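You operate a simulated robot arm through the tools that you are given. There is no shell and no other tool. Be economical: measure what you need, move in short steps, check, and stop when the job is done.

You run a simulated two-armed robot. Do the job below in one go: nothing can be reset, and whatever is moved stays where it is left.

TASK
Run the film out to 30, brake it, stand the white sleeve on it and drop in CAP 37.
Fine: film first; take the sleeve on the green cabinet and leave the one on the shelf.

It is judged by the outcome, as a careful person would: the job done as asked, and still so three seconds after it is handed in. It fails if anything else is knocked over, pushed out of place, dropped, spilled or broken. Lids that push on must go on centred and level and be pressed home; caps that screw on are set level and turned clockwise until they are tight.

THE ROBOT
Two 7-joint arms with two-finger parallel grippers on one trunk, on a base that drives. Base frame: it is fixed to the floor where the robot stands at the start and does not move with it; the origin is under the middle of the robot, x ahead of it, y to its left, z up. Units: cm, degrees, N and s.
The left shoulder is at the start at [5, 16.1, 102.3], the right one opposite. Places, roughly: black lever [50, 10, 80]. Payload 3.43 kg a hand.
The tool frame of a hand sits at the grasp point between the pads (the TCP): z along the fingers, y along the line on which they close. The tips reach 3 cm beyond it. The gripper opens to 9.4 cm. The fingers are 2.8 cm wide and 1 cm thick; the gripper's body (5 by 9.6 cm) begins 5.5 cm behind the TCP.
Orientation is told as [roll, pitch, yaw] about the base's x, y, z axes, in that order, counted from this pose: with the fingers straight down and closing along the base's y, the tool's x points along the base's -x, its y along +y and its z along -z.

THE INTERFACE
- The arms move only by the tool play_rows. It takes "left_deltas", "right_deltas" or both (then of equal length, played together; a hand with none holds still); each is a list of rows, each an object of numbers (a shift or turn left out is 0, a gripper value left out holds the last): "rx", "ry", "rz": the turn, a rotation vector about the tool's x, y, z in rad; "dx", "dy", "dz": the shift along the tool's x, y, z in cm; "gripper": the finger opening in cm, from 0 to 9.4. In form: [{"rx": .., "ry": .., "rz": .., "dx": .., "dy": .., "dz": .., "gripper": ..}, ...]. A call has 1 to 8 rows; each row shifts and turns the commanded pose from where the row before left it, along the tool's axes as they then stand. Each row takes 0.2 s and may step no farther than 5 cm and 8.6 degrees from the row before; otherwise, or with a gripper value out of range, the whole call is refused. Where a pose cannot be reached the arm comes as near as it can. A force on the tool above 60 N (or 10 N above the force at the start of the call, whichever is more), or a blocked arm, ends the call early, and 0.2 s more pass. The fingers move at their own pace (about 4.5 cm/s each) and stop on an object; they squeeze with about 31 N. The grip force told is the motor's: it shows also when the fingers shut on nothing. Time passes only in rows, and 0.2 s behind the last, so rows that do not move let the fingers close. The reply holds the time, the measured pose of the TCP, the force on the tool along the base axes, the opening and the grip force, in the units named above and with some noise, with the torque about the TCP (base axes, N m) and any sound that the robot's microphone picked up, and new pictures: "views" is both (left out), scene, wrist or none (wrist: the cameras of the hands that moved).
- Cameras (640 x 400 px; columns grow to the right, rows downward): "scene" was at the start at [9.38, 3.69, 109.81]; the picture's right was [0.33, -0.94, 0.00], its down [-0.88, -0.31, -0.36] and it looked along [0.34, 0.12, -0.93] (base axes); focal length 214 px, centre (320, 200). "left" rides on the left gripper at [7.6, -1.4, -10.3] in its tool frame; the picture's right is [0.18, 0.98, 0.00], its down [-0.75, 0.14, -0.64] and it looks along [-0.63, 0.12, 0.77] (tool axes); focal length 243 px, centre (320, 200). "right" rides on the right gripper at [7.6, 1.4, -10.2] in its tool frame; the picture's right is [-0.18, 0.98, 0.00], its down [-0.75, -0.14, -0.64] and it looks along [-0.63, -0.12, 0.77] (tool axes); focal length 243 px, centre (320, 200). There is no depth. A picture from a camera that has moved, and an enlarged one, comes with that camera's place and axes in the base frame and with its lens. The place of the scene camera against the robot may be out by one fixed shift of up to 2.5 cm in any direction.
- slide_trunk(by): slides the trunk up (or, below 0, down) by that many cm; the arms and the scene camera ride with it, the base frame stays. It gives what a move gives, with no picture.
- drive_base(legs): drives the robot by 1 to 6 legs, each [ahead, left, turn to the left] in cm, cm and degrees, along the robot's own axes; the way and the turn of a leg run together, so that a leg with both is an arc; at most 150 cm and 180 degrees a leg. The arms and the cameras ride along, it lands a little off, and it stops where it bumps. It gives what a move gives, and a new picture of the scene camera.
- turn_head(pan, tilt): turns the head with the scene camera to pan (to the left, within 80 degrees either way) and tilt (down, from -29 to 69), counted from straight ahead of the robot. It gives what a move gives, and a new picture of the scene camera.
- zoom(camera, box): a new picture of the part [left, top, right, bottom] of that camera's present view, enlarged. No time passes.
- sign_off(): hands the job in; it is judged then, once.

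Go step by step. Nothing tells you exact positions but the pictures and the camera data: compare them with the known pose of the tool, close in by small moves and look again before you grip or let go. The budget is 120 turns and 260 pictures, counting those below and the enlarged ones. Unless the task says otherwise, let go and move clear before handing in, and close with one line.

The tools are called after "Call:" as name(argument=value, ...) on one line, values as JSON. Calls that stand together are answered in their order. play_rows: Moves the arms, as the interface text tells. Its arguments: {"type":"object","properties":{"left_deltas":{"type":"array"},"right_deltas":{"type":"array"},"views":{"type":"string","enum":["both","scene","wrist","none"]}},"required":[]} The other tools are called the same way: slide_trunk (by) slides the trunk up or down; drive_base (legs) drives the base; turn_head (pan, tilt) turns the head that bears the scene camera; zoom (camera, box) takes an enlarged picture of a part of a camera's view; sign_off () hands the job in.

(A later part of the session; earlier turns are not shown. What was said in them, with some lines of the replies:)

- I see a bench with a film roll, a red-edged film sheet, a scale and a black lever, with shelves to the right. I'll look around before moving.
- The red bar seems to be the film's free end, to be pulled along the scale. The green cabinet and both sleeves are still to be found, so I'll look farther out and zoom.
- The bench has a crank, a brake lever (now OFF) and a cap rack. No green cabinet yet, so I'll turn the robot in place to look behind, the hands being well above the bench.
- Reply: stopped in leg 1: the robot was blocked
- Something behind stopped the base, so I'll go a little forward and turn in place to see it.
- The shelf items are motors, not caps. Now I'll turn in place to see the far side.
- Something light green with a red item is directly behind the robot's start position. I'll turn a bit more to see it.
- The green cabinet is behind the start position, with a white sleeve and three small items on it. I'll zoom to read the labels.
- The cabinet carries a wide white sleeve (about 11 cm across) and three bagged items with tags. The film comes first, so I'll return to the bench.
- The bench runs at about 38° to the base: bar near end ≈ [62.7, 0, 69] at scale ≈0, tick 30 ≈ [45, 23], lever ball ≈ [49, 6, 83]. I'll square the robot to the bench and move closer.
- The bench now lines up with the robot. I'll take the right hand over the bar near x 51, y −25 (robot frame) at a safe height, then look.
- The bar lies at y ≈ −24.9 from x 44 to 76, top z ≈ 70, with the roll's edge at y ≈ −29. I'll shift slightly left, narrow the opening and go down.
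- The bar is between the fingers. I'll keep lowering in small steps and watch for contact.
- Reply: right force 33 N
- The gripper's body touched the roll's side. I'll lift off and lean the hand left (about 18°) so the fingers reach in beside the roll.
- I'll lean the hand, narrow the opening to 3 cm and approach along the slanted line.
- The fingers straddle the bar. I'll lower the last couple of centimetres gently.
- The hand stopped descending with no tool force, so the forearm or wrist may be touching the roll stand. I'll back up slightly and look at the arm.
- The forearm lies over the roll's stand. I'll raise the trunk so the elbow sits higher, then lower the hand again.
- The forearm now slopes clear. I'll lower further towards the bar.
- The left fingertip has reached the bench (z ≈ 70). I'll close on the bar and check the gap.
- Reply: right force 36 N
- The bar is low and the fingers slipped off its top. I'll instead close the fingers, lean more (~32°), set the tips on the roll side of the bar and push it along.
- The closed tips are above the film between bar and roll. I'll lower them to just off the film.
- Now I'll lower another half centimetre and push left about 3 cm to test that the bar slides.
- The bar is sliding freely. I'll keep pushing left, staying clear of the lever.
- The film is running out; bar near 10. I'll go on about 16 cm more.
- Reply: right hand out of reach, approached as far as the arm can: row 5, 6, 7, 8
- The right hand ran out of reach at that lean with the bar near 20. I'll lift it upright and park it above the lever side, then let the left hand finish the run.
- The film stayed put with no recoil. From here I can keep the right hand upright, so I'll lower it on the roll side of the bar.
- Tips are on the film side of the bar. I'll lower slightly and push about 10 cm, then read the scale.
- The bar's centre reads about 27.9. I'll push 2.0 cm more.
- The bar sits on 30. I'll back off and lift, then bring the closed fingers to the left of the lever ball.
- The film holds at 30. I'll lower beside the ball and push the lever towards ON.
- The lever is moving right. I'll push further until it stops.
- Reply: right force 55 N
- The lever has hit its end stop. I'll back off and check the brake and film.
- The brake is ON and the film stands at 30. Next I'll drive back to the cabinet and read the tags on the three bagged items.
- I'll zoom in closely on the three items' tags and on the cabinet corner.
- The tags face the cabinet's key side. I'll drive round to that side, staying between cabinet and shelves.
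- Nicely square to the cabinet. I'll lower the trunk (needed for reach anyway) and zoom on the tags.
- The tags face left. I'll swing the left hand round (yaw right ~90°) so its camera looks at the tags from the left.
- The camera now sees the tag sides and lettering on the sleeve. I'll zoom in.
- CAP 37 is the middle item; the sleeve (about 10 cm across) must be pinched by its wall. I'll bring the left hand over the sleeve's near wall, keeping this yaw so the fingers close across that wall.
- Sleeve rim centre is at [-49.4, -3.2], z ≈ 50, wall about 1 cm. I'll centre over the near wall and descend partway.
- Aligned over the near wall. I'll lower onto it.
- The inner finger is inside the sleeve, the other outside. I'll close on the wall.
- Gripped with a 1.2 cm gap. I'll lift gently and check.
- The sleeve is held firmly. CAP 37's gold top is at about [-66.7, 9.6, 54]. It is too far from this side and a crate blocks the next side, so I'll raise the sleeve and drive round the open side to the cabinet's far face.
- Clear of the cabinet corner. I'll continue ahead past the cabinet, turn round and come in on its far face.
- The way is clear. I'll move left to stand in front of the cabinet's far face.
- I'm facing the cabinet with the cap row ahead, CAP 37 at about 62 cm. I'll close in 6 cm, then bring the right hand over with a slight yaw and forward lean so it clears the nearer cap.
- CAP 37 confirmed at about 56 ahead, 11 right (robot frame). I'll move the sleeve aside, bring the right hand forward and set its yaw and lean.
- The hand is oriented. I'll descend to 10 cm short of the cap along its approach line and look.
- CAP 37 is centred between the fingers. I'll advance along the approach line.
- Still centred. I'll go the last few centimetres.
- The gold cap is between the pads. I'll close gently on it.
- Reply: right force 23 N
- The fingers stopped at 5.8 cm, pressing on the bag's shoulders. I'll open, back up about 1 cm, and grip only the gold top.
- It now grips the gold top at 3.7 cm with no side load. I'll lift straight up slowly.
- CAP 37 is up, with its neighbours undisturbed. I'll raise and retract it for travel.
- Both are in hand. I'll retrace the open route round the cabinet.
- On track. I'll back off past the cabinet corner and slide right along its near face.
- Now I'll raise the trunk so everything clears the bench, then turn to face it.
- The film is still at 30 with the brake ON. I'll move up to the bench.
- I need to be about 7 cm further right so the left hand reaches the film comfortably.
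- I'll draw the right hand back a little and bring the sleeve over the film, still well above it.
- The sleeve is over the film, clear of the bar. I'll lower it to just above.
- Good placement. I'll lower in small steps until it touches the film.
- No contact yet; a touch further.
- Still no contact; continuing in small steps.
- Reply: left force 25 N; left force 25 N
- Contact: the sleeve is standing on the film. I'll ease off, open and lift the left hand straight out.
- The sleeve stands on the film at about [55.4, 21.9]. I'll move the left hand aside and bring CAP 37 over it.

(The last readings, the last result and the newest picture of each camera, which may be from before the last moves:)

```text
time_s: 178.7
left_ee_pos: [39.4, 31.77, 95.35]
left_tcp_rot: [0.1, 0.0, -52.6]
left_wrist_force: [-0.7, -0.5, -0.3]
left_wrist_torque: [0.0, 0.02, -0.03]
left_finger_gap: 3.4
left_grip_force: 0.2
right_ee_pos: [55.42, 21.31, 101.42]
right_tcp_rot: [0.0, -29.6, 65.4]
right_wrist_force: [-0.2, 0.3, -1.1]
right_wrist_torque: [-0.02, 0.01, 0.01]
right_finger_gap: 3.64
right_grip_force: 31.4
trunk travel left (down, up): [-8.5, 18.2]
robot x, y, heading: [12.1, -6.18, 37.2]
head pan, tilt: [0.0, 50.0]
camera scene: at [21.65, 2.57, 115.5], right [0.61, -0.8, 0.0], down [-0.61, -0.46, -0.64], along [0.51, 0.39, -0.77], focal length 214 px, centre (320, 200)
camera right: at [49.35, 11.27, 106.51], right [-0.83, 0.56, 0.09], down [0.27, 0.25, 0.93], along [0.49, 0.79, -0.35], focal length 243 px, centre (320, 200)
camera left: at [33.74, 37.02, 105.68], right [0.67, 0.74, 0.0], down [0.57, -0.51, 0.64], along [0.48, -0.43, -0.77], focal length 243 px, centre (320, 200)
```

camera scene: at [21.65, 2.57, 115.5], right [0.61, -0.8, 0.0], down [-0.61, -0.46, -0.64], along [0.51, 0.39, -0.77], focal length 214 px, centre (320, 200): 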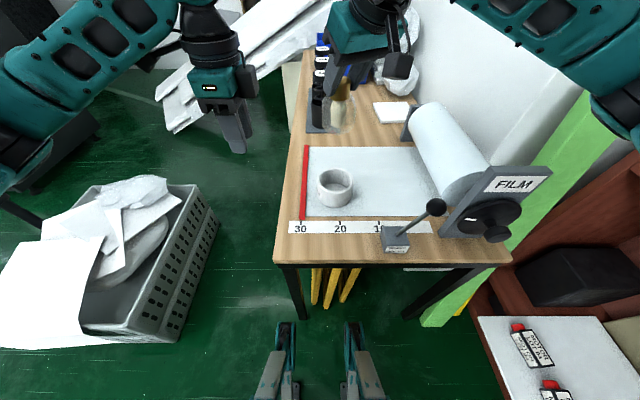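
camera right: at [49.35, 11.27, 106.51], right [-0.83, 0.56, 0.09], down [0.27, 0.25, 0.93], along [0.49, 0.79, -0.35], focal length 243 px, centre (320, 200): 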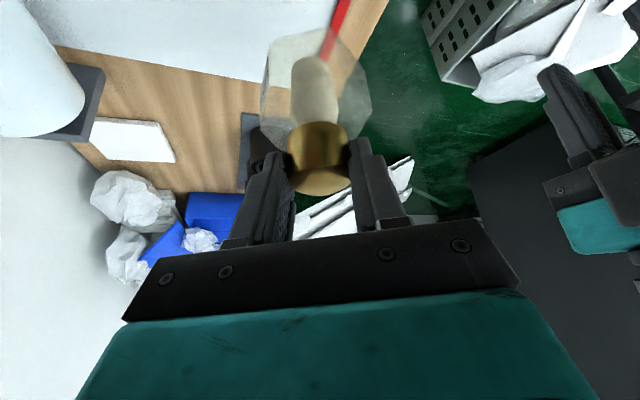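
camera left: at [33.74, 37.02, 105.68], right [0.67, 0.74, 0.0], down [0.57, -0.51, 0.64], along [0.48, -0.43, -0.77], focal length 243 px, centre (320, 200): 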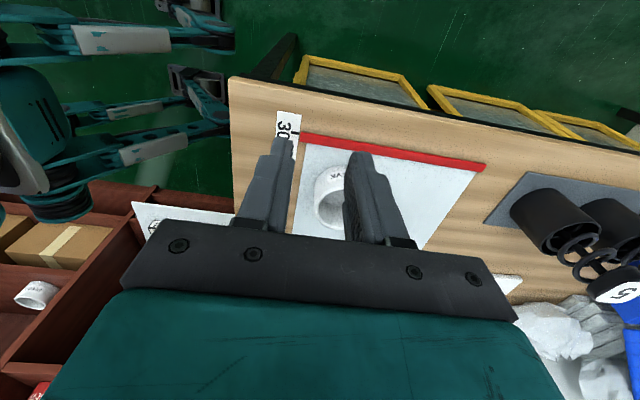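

Over the sleeve. I'll lower until the bag's bottom is just above the rim and check alignment.

Call:
play_rows(right_deltas=[{"dz": 3.47, "dx": 1.98}, {"dz": 3.47, "dx": 1.98}, {"dz": 3.47, "dx": 1.98}], views="both")

Call:
zoom(camera="scene", box=[290, 90, 390, 220])

Call:
zoom(camera="left", box=[240, 80, 440, 260])

```text
time_s: 179.5
left_ee_pos: [39.48, 31.83, 95.45]
left_tcp_rot: [0.1, 0.1, -52.6]
left_wrist_force: [0.3, 0.2, 0.3]
left_wrist_torque: [0.02, 0.01, 0.01]
left_finger_gap: 3.39
left_grip_force: 0.1
right_ee_pos: [55.34, 21.29, 89.59]
right_tcp_rot: [0.1, -29.6, 65.3]
right_wrist_force: [-0.7, 0.3, -0.8]
right_wrist_torque: [0.01, 0.01, -0.01]
right_finger_gap: 3.62
right_grip_force: 31.2
trunk travel left (down, up): [-8.5, 18.2]
robot x, y, heading: [12.45, -6.52, 37.2]
head pan, tilt: [0.0, 50.0]
camera scene: at [21.66, 2.57, 115.51], right [0.61, -0.8, 0.0], down [-0.61, -0.46, -0.64], along [0.51, 0.39, -0.77], focal length 214 px, centre (320, 200)
camera right: at [49.27, 11.24, 94.62], right [-0.83, 0.56, 0.09], down [0.27, 0.25, 0.93], along [0.49, 0.79, -0.35], focal length 243 px, centre (320, 200)
```

scene: 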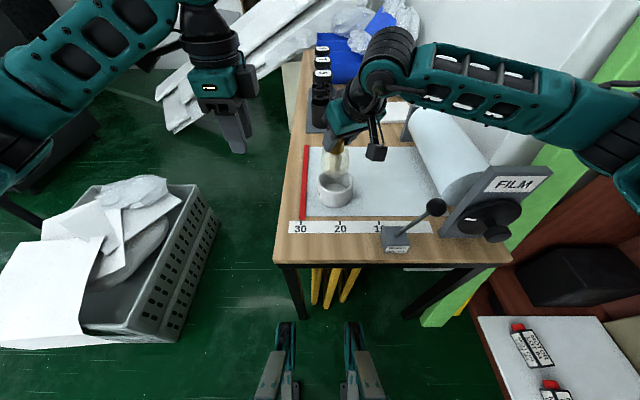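
right: 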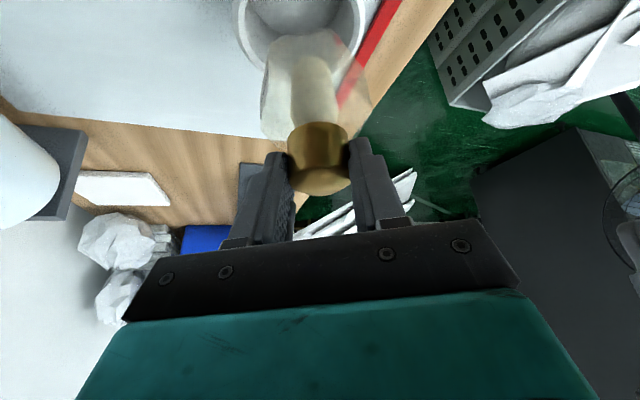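

```text
3.08 times, centred on (340, 155) of scene
camera zoom: at [21.66, 2.57, 115.51], right [0.61, -0.8, 0.0], down [-0.61, -0.46, -0.64], along [0.51, 0.39, -0.77], focal length 660 px, centre (258, 338)
```

zoom: 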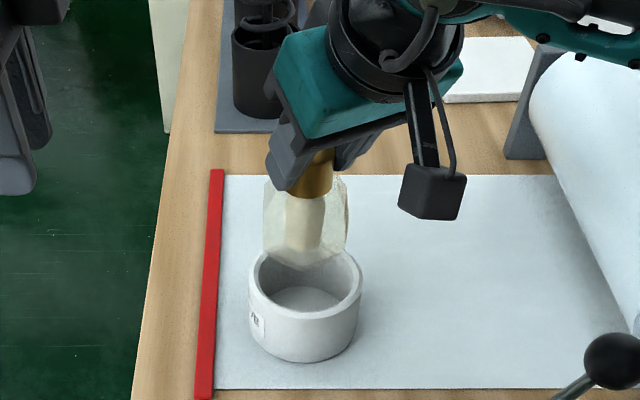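

```text
2.22 times, centred on (340, 170) of left
camera zoom: at [33.75, 37.02, 105.68], right [0.67, 0.74, 0.0], down [0.57, -0.51, 0.64], along [0.48, -0.43, -0.77], focal length 539 px, centre (276, 267)
```

zoom: 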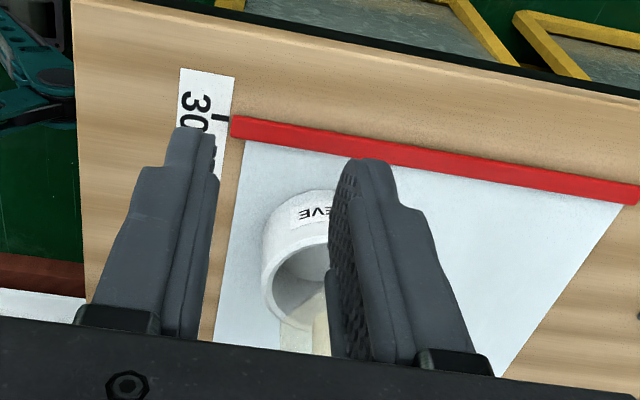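

The wrist camera puts both the cap axis and the sleeve centre at about [55.6, 21.7]. I'll lower a bit further and check the entry.

Call:
play_rows(right_deltas=[{"dz": 1.3, "dx": 0.74}, {"dz": 1.3, "dx": 0.74}], views="wrist")

Call:
zoom(camera="scene", box=[300, 120, 370, 210])

```text
time_s: 180.1
left_ee_pos: [39.38, 31.86, 95.39]
left_tcp_rot: [0.0, 0.0, -52.6]
left_wrist_force: [1.0, 0.5, 0.0]
left_wrist_torque: [-0.01, 0.0, -0.02]
left_finger_gap: 3.4
left_grip_force: 0.1
right_ee_pos: [55.35, 21.34, 86.29]
right_tcp_rot: [0.0, -29.7, 65.3]
right_wrist_force: [-1.0, -0.6, -1.7]
right_wrist_torque: [-0.01, 0.0, 0.0]
right_finger_gap: 3.6
right_grip_force: 30.6
trunk travel left (down, up): [-8.5, 18.2]
robot x, y, heading: [12.21, -6.5, 37.4]
head pan, tilt: [0.0, 50.0]
camera right: at [49.23, 11.27, 91.45], right [-0.83, 0.56, 0.09], down [0.27, 0.25, 0.93], along [0.5, 0.79, -0.35], focal length 243 px, centre (320, 200)
```

right: 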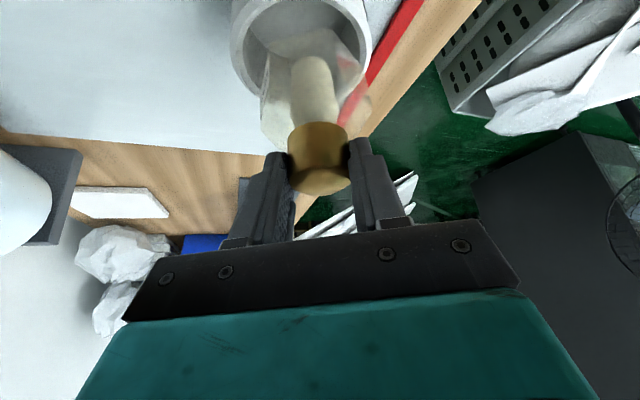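

```text
4.44 times, centred on (335, 165) of scene
camera zoom: at [21.66, 2.57, 115.5], right [0.61, -0.8, 0.0], down [-0.61, -0.46, -0.64], along [0.51, 0.39, -0.77], focal length 953 px, centre (253, 356)
```

zoom: 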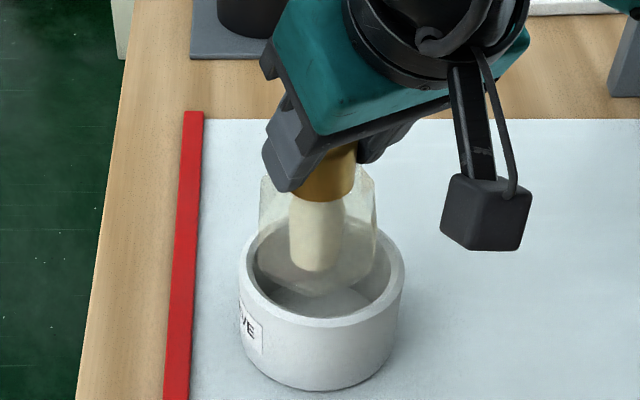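

The bag is entering; it sits slightly left, so I'll shift 0.4 cm right and continue down, watching force.

Call:
play_rows(right_deltas=[{"dy": -0.4}, {"dz": 0.87, "dx": 0.5}, {"dz": 0.87, "dx": 0.5}], views="wrist")

Call:
zoom(camera="scene", box=[300, 120, 370, 210])

```text
time_s: 180.9
left_ee_pos: [39.25, 31.89, 95.4]
left_tcp_rot: [0.1, -0.1, -52.6]
left_wrist_force: [-0.8, -0.3, 0.4]
left_wrist_torque: [0.0, 0.0, 0.01]
left_finger_gap: 3.4
left_grip_force: 0.0
right_ee_pos: [55.58, 21.22, 84.3]
right_tcp_rot: [0.0, -29.8, 65.3]
right_wrist_force: [0.3, 0.3, -1.1]
right_wrist_torque: [-0.01, -0.01, 0.02]
right_finger_gap: 3.61
right_grip_force: 31.4
trunk travel left (down, up): [-8.5, 18.2]
robot x, y, heading: [12.6, -6.5, 37.2]
head pan, tilt: [0.0, 50.0]
camera right: at [49.55, 11.14, 89.39], right [-0.83, 0.56, 0.09], down [0.27, 0.25, 0.93], along [0.49, 0.79, -0.35], focal length 243 px, centre (320, 200)
```

right: 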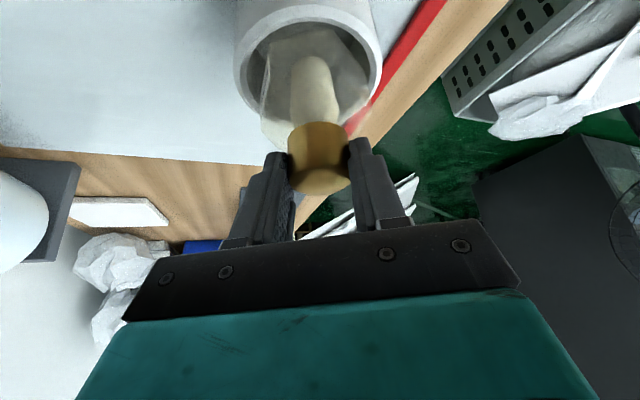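

```text
4.44 times, centred on (335, 165) of scene
camera zoom: at [21.65, 2.57, 115.5], right [0.61, -0.8, 0.0], down [-0.61, -0.46, -0.64], along [0.51, 0.39, -0.77], focal length 953 px, centre (253, 356)
```

zoom: 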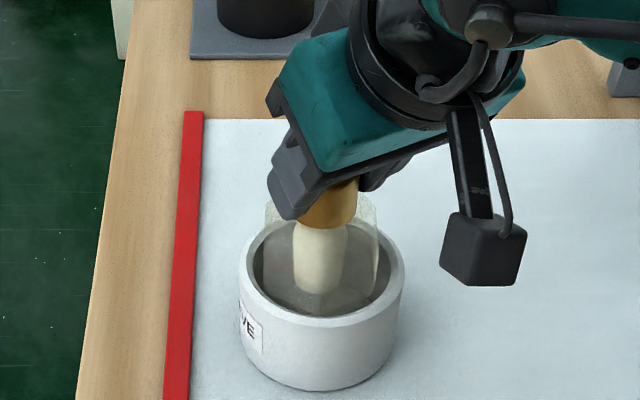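

It is going in cleanly with no contact. I'll lower until it touches the bottom.

Call:
play_rows(right_deltas=[{"dz": 0.7, "dx": 0.4}, {"dz": 0.52, "dx": 0.3}], views="none")

Call:
play_rows(right_deltas=[{"dz": 0.26, "dx": 0.15}, {"dz": 0.26, "dx": 0.15}], views="wrist")

Call:
zoom(camera="scene", box=[300, 120, 370, 210])

```text
time_s: 181.5
left_ee_pos: [39.3, 31.84, 95.3]
left_tcp_rot: [0.0, -0.1, -52.6]
left_wrist_force: [0.2, 0.1, -0.7]
left_wrist_torque: [0.02, -0.02, -0.03]
left_finger_gap: 3.4
left_grip_force: 0.1
right_ee_pos: [55.68, 21.23, 82.85]
right_tcp_rot: [0.0, -29.7, 65.3]
right_wrist_force: [-0.7, 0.5, -0.8]
right_wrist_torque: [-0.01, 0.01, 0.0]
right_finger_gap: 3.63
right_grip_force: 31.5
trunk travel left (down, up): [-8.5, 18.2]
robot x, y, heading: [12.26, -6.82, 37.5]
head pan, tilt: [0.0, 50.0]
```

```text
time_s: 182.1
left_ee_pos: [39.38, 31.86, 95.4]
left_tcp_rot: [0.1, -0.1, -52.5]
left_wrist_force: [-0.9, 0.3, 0.1]
left_wrist_torque: [-0.03, -0.02, 0.01]
left_finger_gap: 3.42
left_grip_force: 0.1
right_ee_pos: [55.64, 21.35, 82.21]
right_tcp_rot: [0.0, -29.6, 65.3]
right_wrist_force: [-0.2, 0.1, -1.7]
right_wrist_torque: [0.02, 0.0, -0.03]
right_finger_gap: 3.64
right_grip_force: 31.1
trunk travel left (down, up): [-8.5, 18.2]
robot x, y, heading: [12.34, -6.65, 37.3]
head pan, tilt: [0.0, 50.0]
camera right: at [49.56, 11.25, 87.32], right [-0.83, 0.56, 0.09], down [0.27, 0.25, 0.93], along [0.49, 0.79, -0.35], focal length 243 px, centre (320, 200)
```

right: 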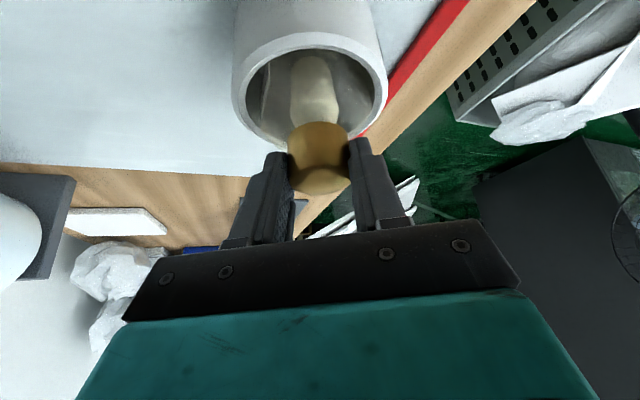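

```text
4.44 times, centred on (335, 165) of scene
camera zoom: at [21.65, 2.57, 115.5], right [0.61, -0.8, 0.0], down [-0.61, -0.46, -0.64], along [0.51, 0.39, -0.77], focal length 953 px, centre (253, 356)
```

zoom: 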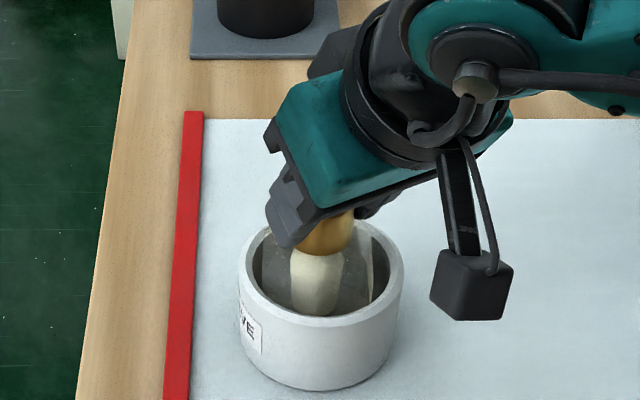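

Still free. Continuing down in small steps.

Call:
play_rows(right_deltas=[{"dz": 0.26, "dx": 0.15}, {"dz": 0.26, "dx": 0.15}], views="none")

Call:
play_rows(right_deltas=[{"dz": 0.26, "dx": 0.15}, {"dz": 0.26, "dx": 0.15}], views="wrist")

```text
time_s: 182.7
left_ee_pos: [39.33, 31.81, 95.45]
left_tcp_rot: [0.0, 0.0, -52.6]
left_wrist_force: [-0.6, 0.1, -0.1]
left_wrist_torque: [0.01, 0.02, -0.01]
left_finger_gap: 3.43
left_grip_force: 0.1
right_ee_pos: [55.69, 21.26, 81.53]
right_tcp_rot: [-0.1, -29.7, 65.4]
right_wrist_force: [0.6, 0.0, -0.9]
right_wrist_torque: [0.0, 0.01, -0.02]
right_finger_gap: 3.64
right_grip_force: 30.6
trunk travel left (down, up): [-8.5, 18.2]
robot x, y, heading: [12.5, -6.27, 37.3]
head pan, tilt: [0.0, 50.0]
```

```text
time_s: 183.3
left_ee_pos: [39.51, 31.75, 95.47]
left_tcp_rot: [0.1, 0.0, -52.6]
left_wrist_force: [-0.6, 0.7, 0.2]
left_wrist_torque: [-0.03, -0.01, 0.03]
left_finger_gap: 3.4
left_grip_force: 0.1
right_ee_pos: [55.69, 21.23, 81.03]
right_tcp_rot: [-0.1, -29.8, 65.3]
right_wrist_force: [-0.4, -0.5, -1.2]
right_wrist_torque: [-0.01, 0.01, 0.02]
right_finger_gap: 3.62
right_grip_force: 31.1
trunk travel left (down, up): [-8.5, 18.2]
robot x, y, heading: [12.13, -6.41, 37.0]
head pan, tilt: [0.0, 50.0]
camera right: at [49.57, 11.19, 86.16], right [-0.83, 0.56, 0.09], down [0.27, 0.25, 0.93], along [0.49, 0.79, -0.35], focal length 243 px, centre (320, 200)
```

right: 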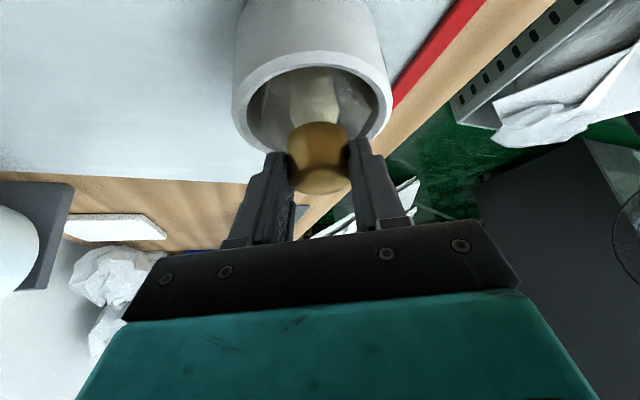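

Still no contact; a bit more.

Call:
play_rows(right_deltas=[{"dz": 0.26, "dx": 0.15}, {"dz": 0.26, "dx": 0.15}], views="none")

Call:
play_rows(right_deltas=[{"dz": 0.22, "dx": 0.12}, {"dz": 0.22, "dx": 0.12}], views="none")

Call:
zoom(camera="scene", box=[300, 120, 370, 210])

```text
time_s: 183.9
left_ee_pos: [39.24, 31.74, 95.57]
left_tcp_rot: [0.1, 0.1, -52.6]
left_wrist_force: [0.2, 0.0, -0.8]
left_wrist_torque: [-0.01, -0.01, -0.02]
left_finger_gap: 3.42
left_grip_force: 0.0
right_ee_pos: [55.57, 21.32, 81.05]
right_tcp_rot: [-0.1, -30.3, 65.2]
right_wrist_force: [0.1, -3.4, 20.8]
right_wrist_torque: [-0.3, 0.04, -0.12]
right_finger_gap: 3.63
right_grip_force: 30.9
trunk travel left (down, up): [-8.5, 18.2]
robot x, y, heading: [12.09, -6.4, 37.2]
head pan, tilt: [0.0, 50.0]
```

```text
time_s: 184.5
left_ee_pos: [39.23, 31.55, 95.54]
left_tcp_rot: [0.2, 0.0, -52.6]
left_wrist_force: [0.0, -0.1, 0.6]
left_wrist_torque: [0.03, -0.01, 0.0]
left_finger_gap: 3.4
left_grip_force: 0.1
right_ee_pos: [55.57, 21.39, 80.62]
right_tcp_rot: [-0.1, -30.5, 65.4]
right_wrist_force: [2.7, -3.7, 31.7]
right_wrist_torque: [-0.12, -0.24, -0.01]
right_finger_gap: 3.65
right_grip_force: 30.7
trunk travel left (down, up): [-8.5, 18.2]
robot x, y, heading: [11.77, -6.64, 37.1]
head pan, tilt: [0.0, 50.0]
```

```text
4.44 times, centred on (335, 165) of scene
camera zoom: at [21.47, 2.41, 115.56], right [0.61, -0.8, 0.0], down [-0.61, -0.46, -0.64], along [0.51, 0.39, -0.76], focal length 953 px, centre (253, 356)
```

zoom: 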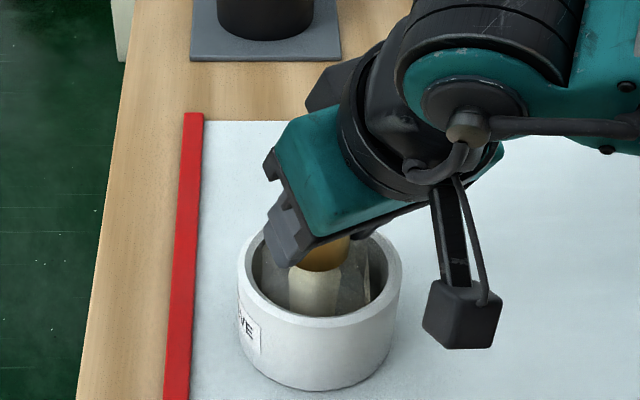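

It is resting on the bottom. I'll ease off, open, and withdraw along the approach line.

Call:
play_rows(right_deltas=[{"dz": -0.6, "dx": -0.35}, {"gripper": 5.6}, {}, {"dz": -2}, {"dz": -4}, {"dz": -4.5}, {"dz": -4.5}], views="both")

Call:
zoom(camera="scene", box=[280, 110, 460, 260])

```text
time_s: 186.1
left_ee_pos: [39.35, 31.81, 95.43]
left_tcp_rot: [0.2, 0.0, -52.6]
left_wrist_force: [0.3, 0.1, 0.0]
left_wrist_torque: [0.02, -0.02, -0.01]
left_finger_gap: 3.41
left_grip_force: 0.1
right_ee_pos: [52.34, 14.65, 93.61]
right_tcp_rot: [0.0, -29.7, 65.4]
right_wrist_force: [-0.1, -0.3, -0.3]
right_wrist_torque: [-0.01, 0.03, -0.01]
right_finger_gap: 5.61
right_grip_force: 0.1
trunk travel left (down, up): [-8.5, 18.2]
robot x, y, heading: [12.1, -6.58, 37.5]
head pan, tilt: [0.0, 50.0]
camera scene: at [21.63, 2.55, 115.5], right [0.61, -0.8, 0.0], down [-0.61, -0.46, -0.64], along [0.51, 0.39, -0.77], focal length 214 px, centre (320, 200)
camera right: at [46.36, 4.61, 98.7], right [-0.83, 0.56, 0.09], down [0.27, 0.25, 0.93], along [0.49, 0.79, -0.35], focal length 243 px, centre (320, 200)
```

scene: 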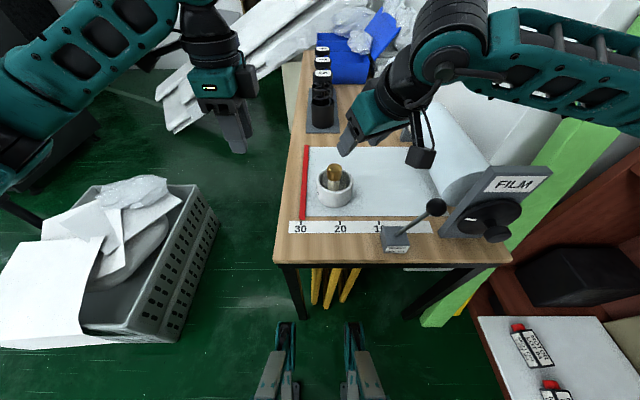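
right: 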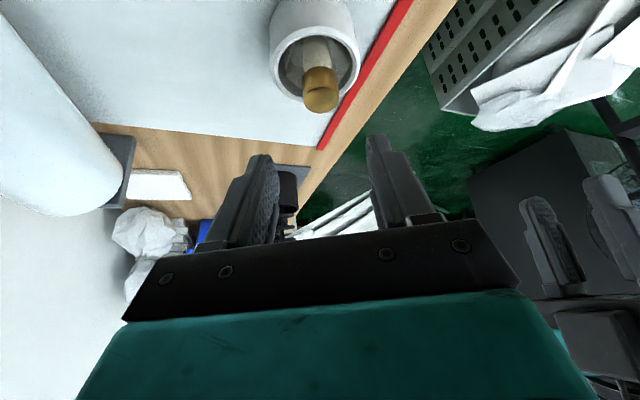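

```text
2.67 times, centred on (370, 185) of scene
camera zoom: at [21.63, 2.55, 115.5], right [0.61, -0.8, 0.0], down [-0.61, -0.46, -0.64], along [0.51, 0.39, -0.77], focal length 572 px, centre (187, 240)
```

zoom: 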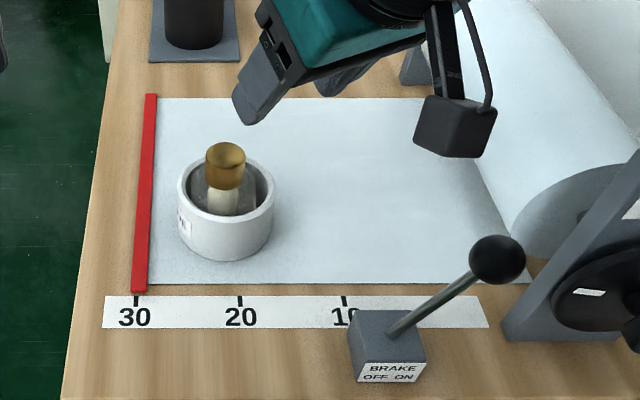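

CAP 37 stands in the sleeve on the film, the bar is at 30 and the brake is ON. I'll move the right hand clear and take a last look.

Call:
play_rows(right_deltas=[{"dz": -3.47, "dx": -2}, {"dz": -3.47, "dx": -2}, {"dz": -3.47, "dx": -2}, {}, {}], views="scene")

Call:
zoom(camera="scene", box=[280, 130, 440, 260])

```text
time_s: 187.3
left_ee_pos: [39.48, 31.74, 95.44]
left_tcp_rot: [0.1, 0.0, -52.5]
left_wrist_force: [-0.6, 0.0, 0.0]
left_wrist_torque: [0.0, -0.02, 0.01]
left_finger_gap: 3.39
left_grip_force: 0.1
right_ee_pos: [52.63, 14.7, 105.64]
right_tcp_rot: [0.0, -29.7, 65.5]
right_wrist_force: [-0.6, -0.5, 0.1]
right_wrist_torque: [0.0, -0.02, 0.03]
right_finger_gap: 5.6
right_grip_force: 0.0
trunk travel left (down, up): [-8.5, 18.2]
robot x, y, heading: [12.7, -6.16, 37.4]
head pan, tilt: [0.0, 50.0]
camera scene: at [21.65, 2.57, 115.5], right [0.61, -0.8, 0.0], down [-0.61, -0.46, -0.64], along [0.51, 0.39, -0.77], focal length 214 px, centre (320, 200)
```

scene: 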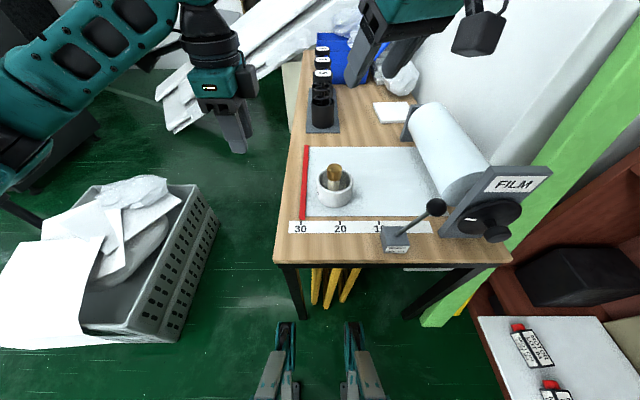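

```text
3.08 times, centred on (360, 195) of scene
camera zoom: at [21.65, 2.57, 115.5], right [0.61, -0.8, 0.0], down [-0.61, -0.46, -0.64], along [0.51, 0.39, -0.77], focal length 660 px, centre (197, 215)
```

zoom: 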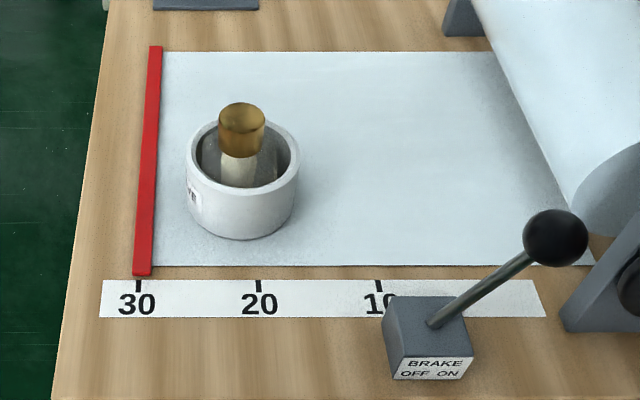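

Everything is as asked and both hands are clear, so I'm handing in.

Call:
sign_off()

```text
The job is handed in.
```

The film is run out to 30 with the brake ON. The white sleeve from the green cabinet stands on the film with CAP 37 in it, the shelf sleeve was not touched, and the job is handed in. Early on, the base was stopped once while backing up, probably by the cabinet; I saw nothing out of place afterwards.
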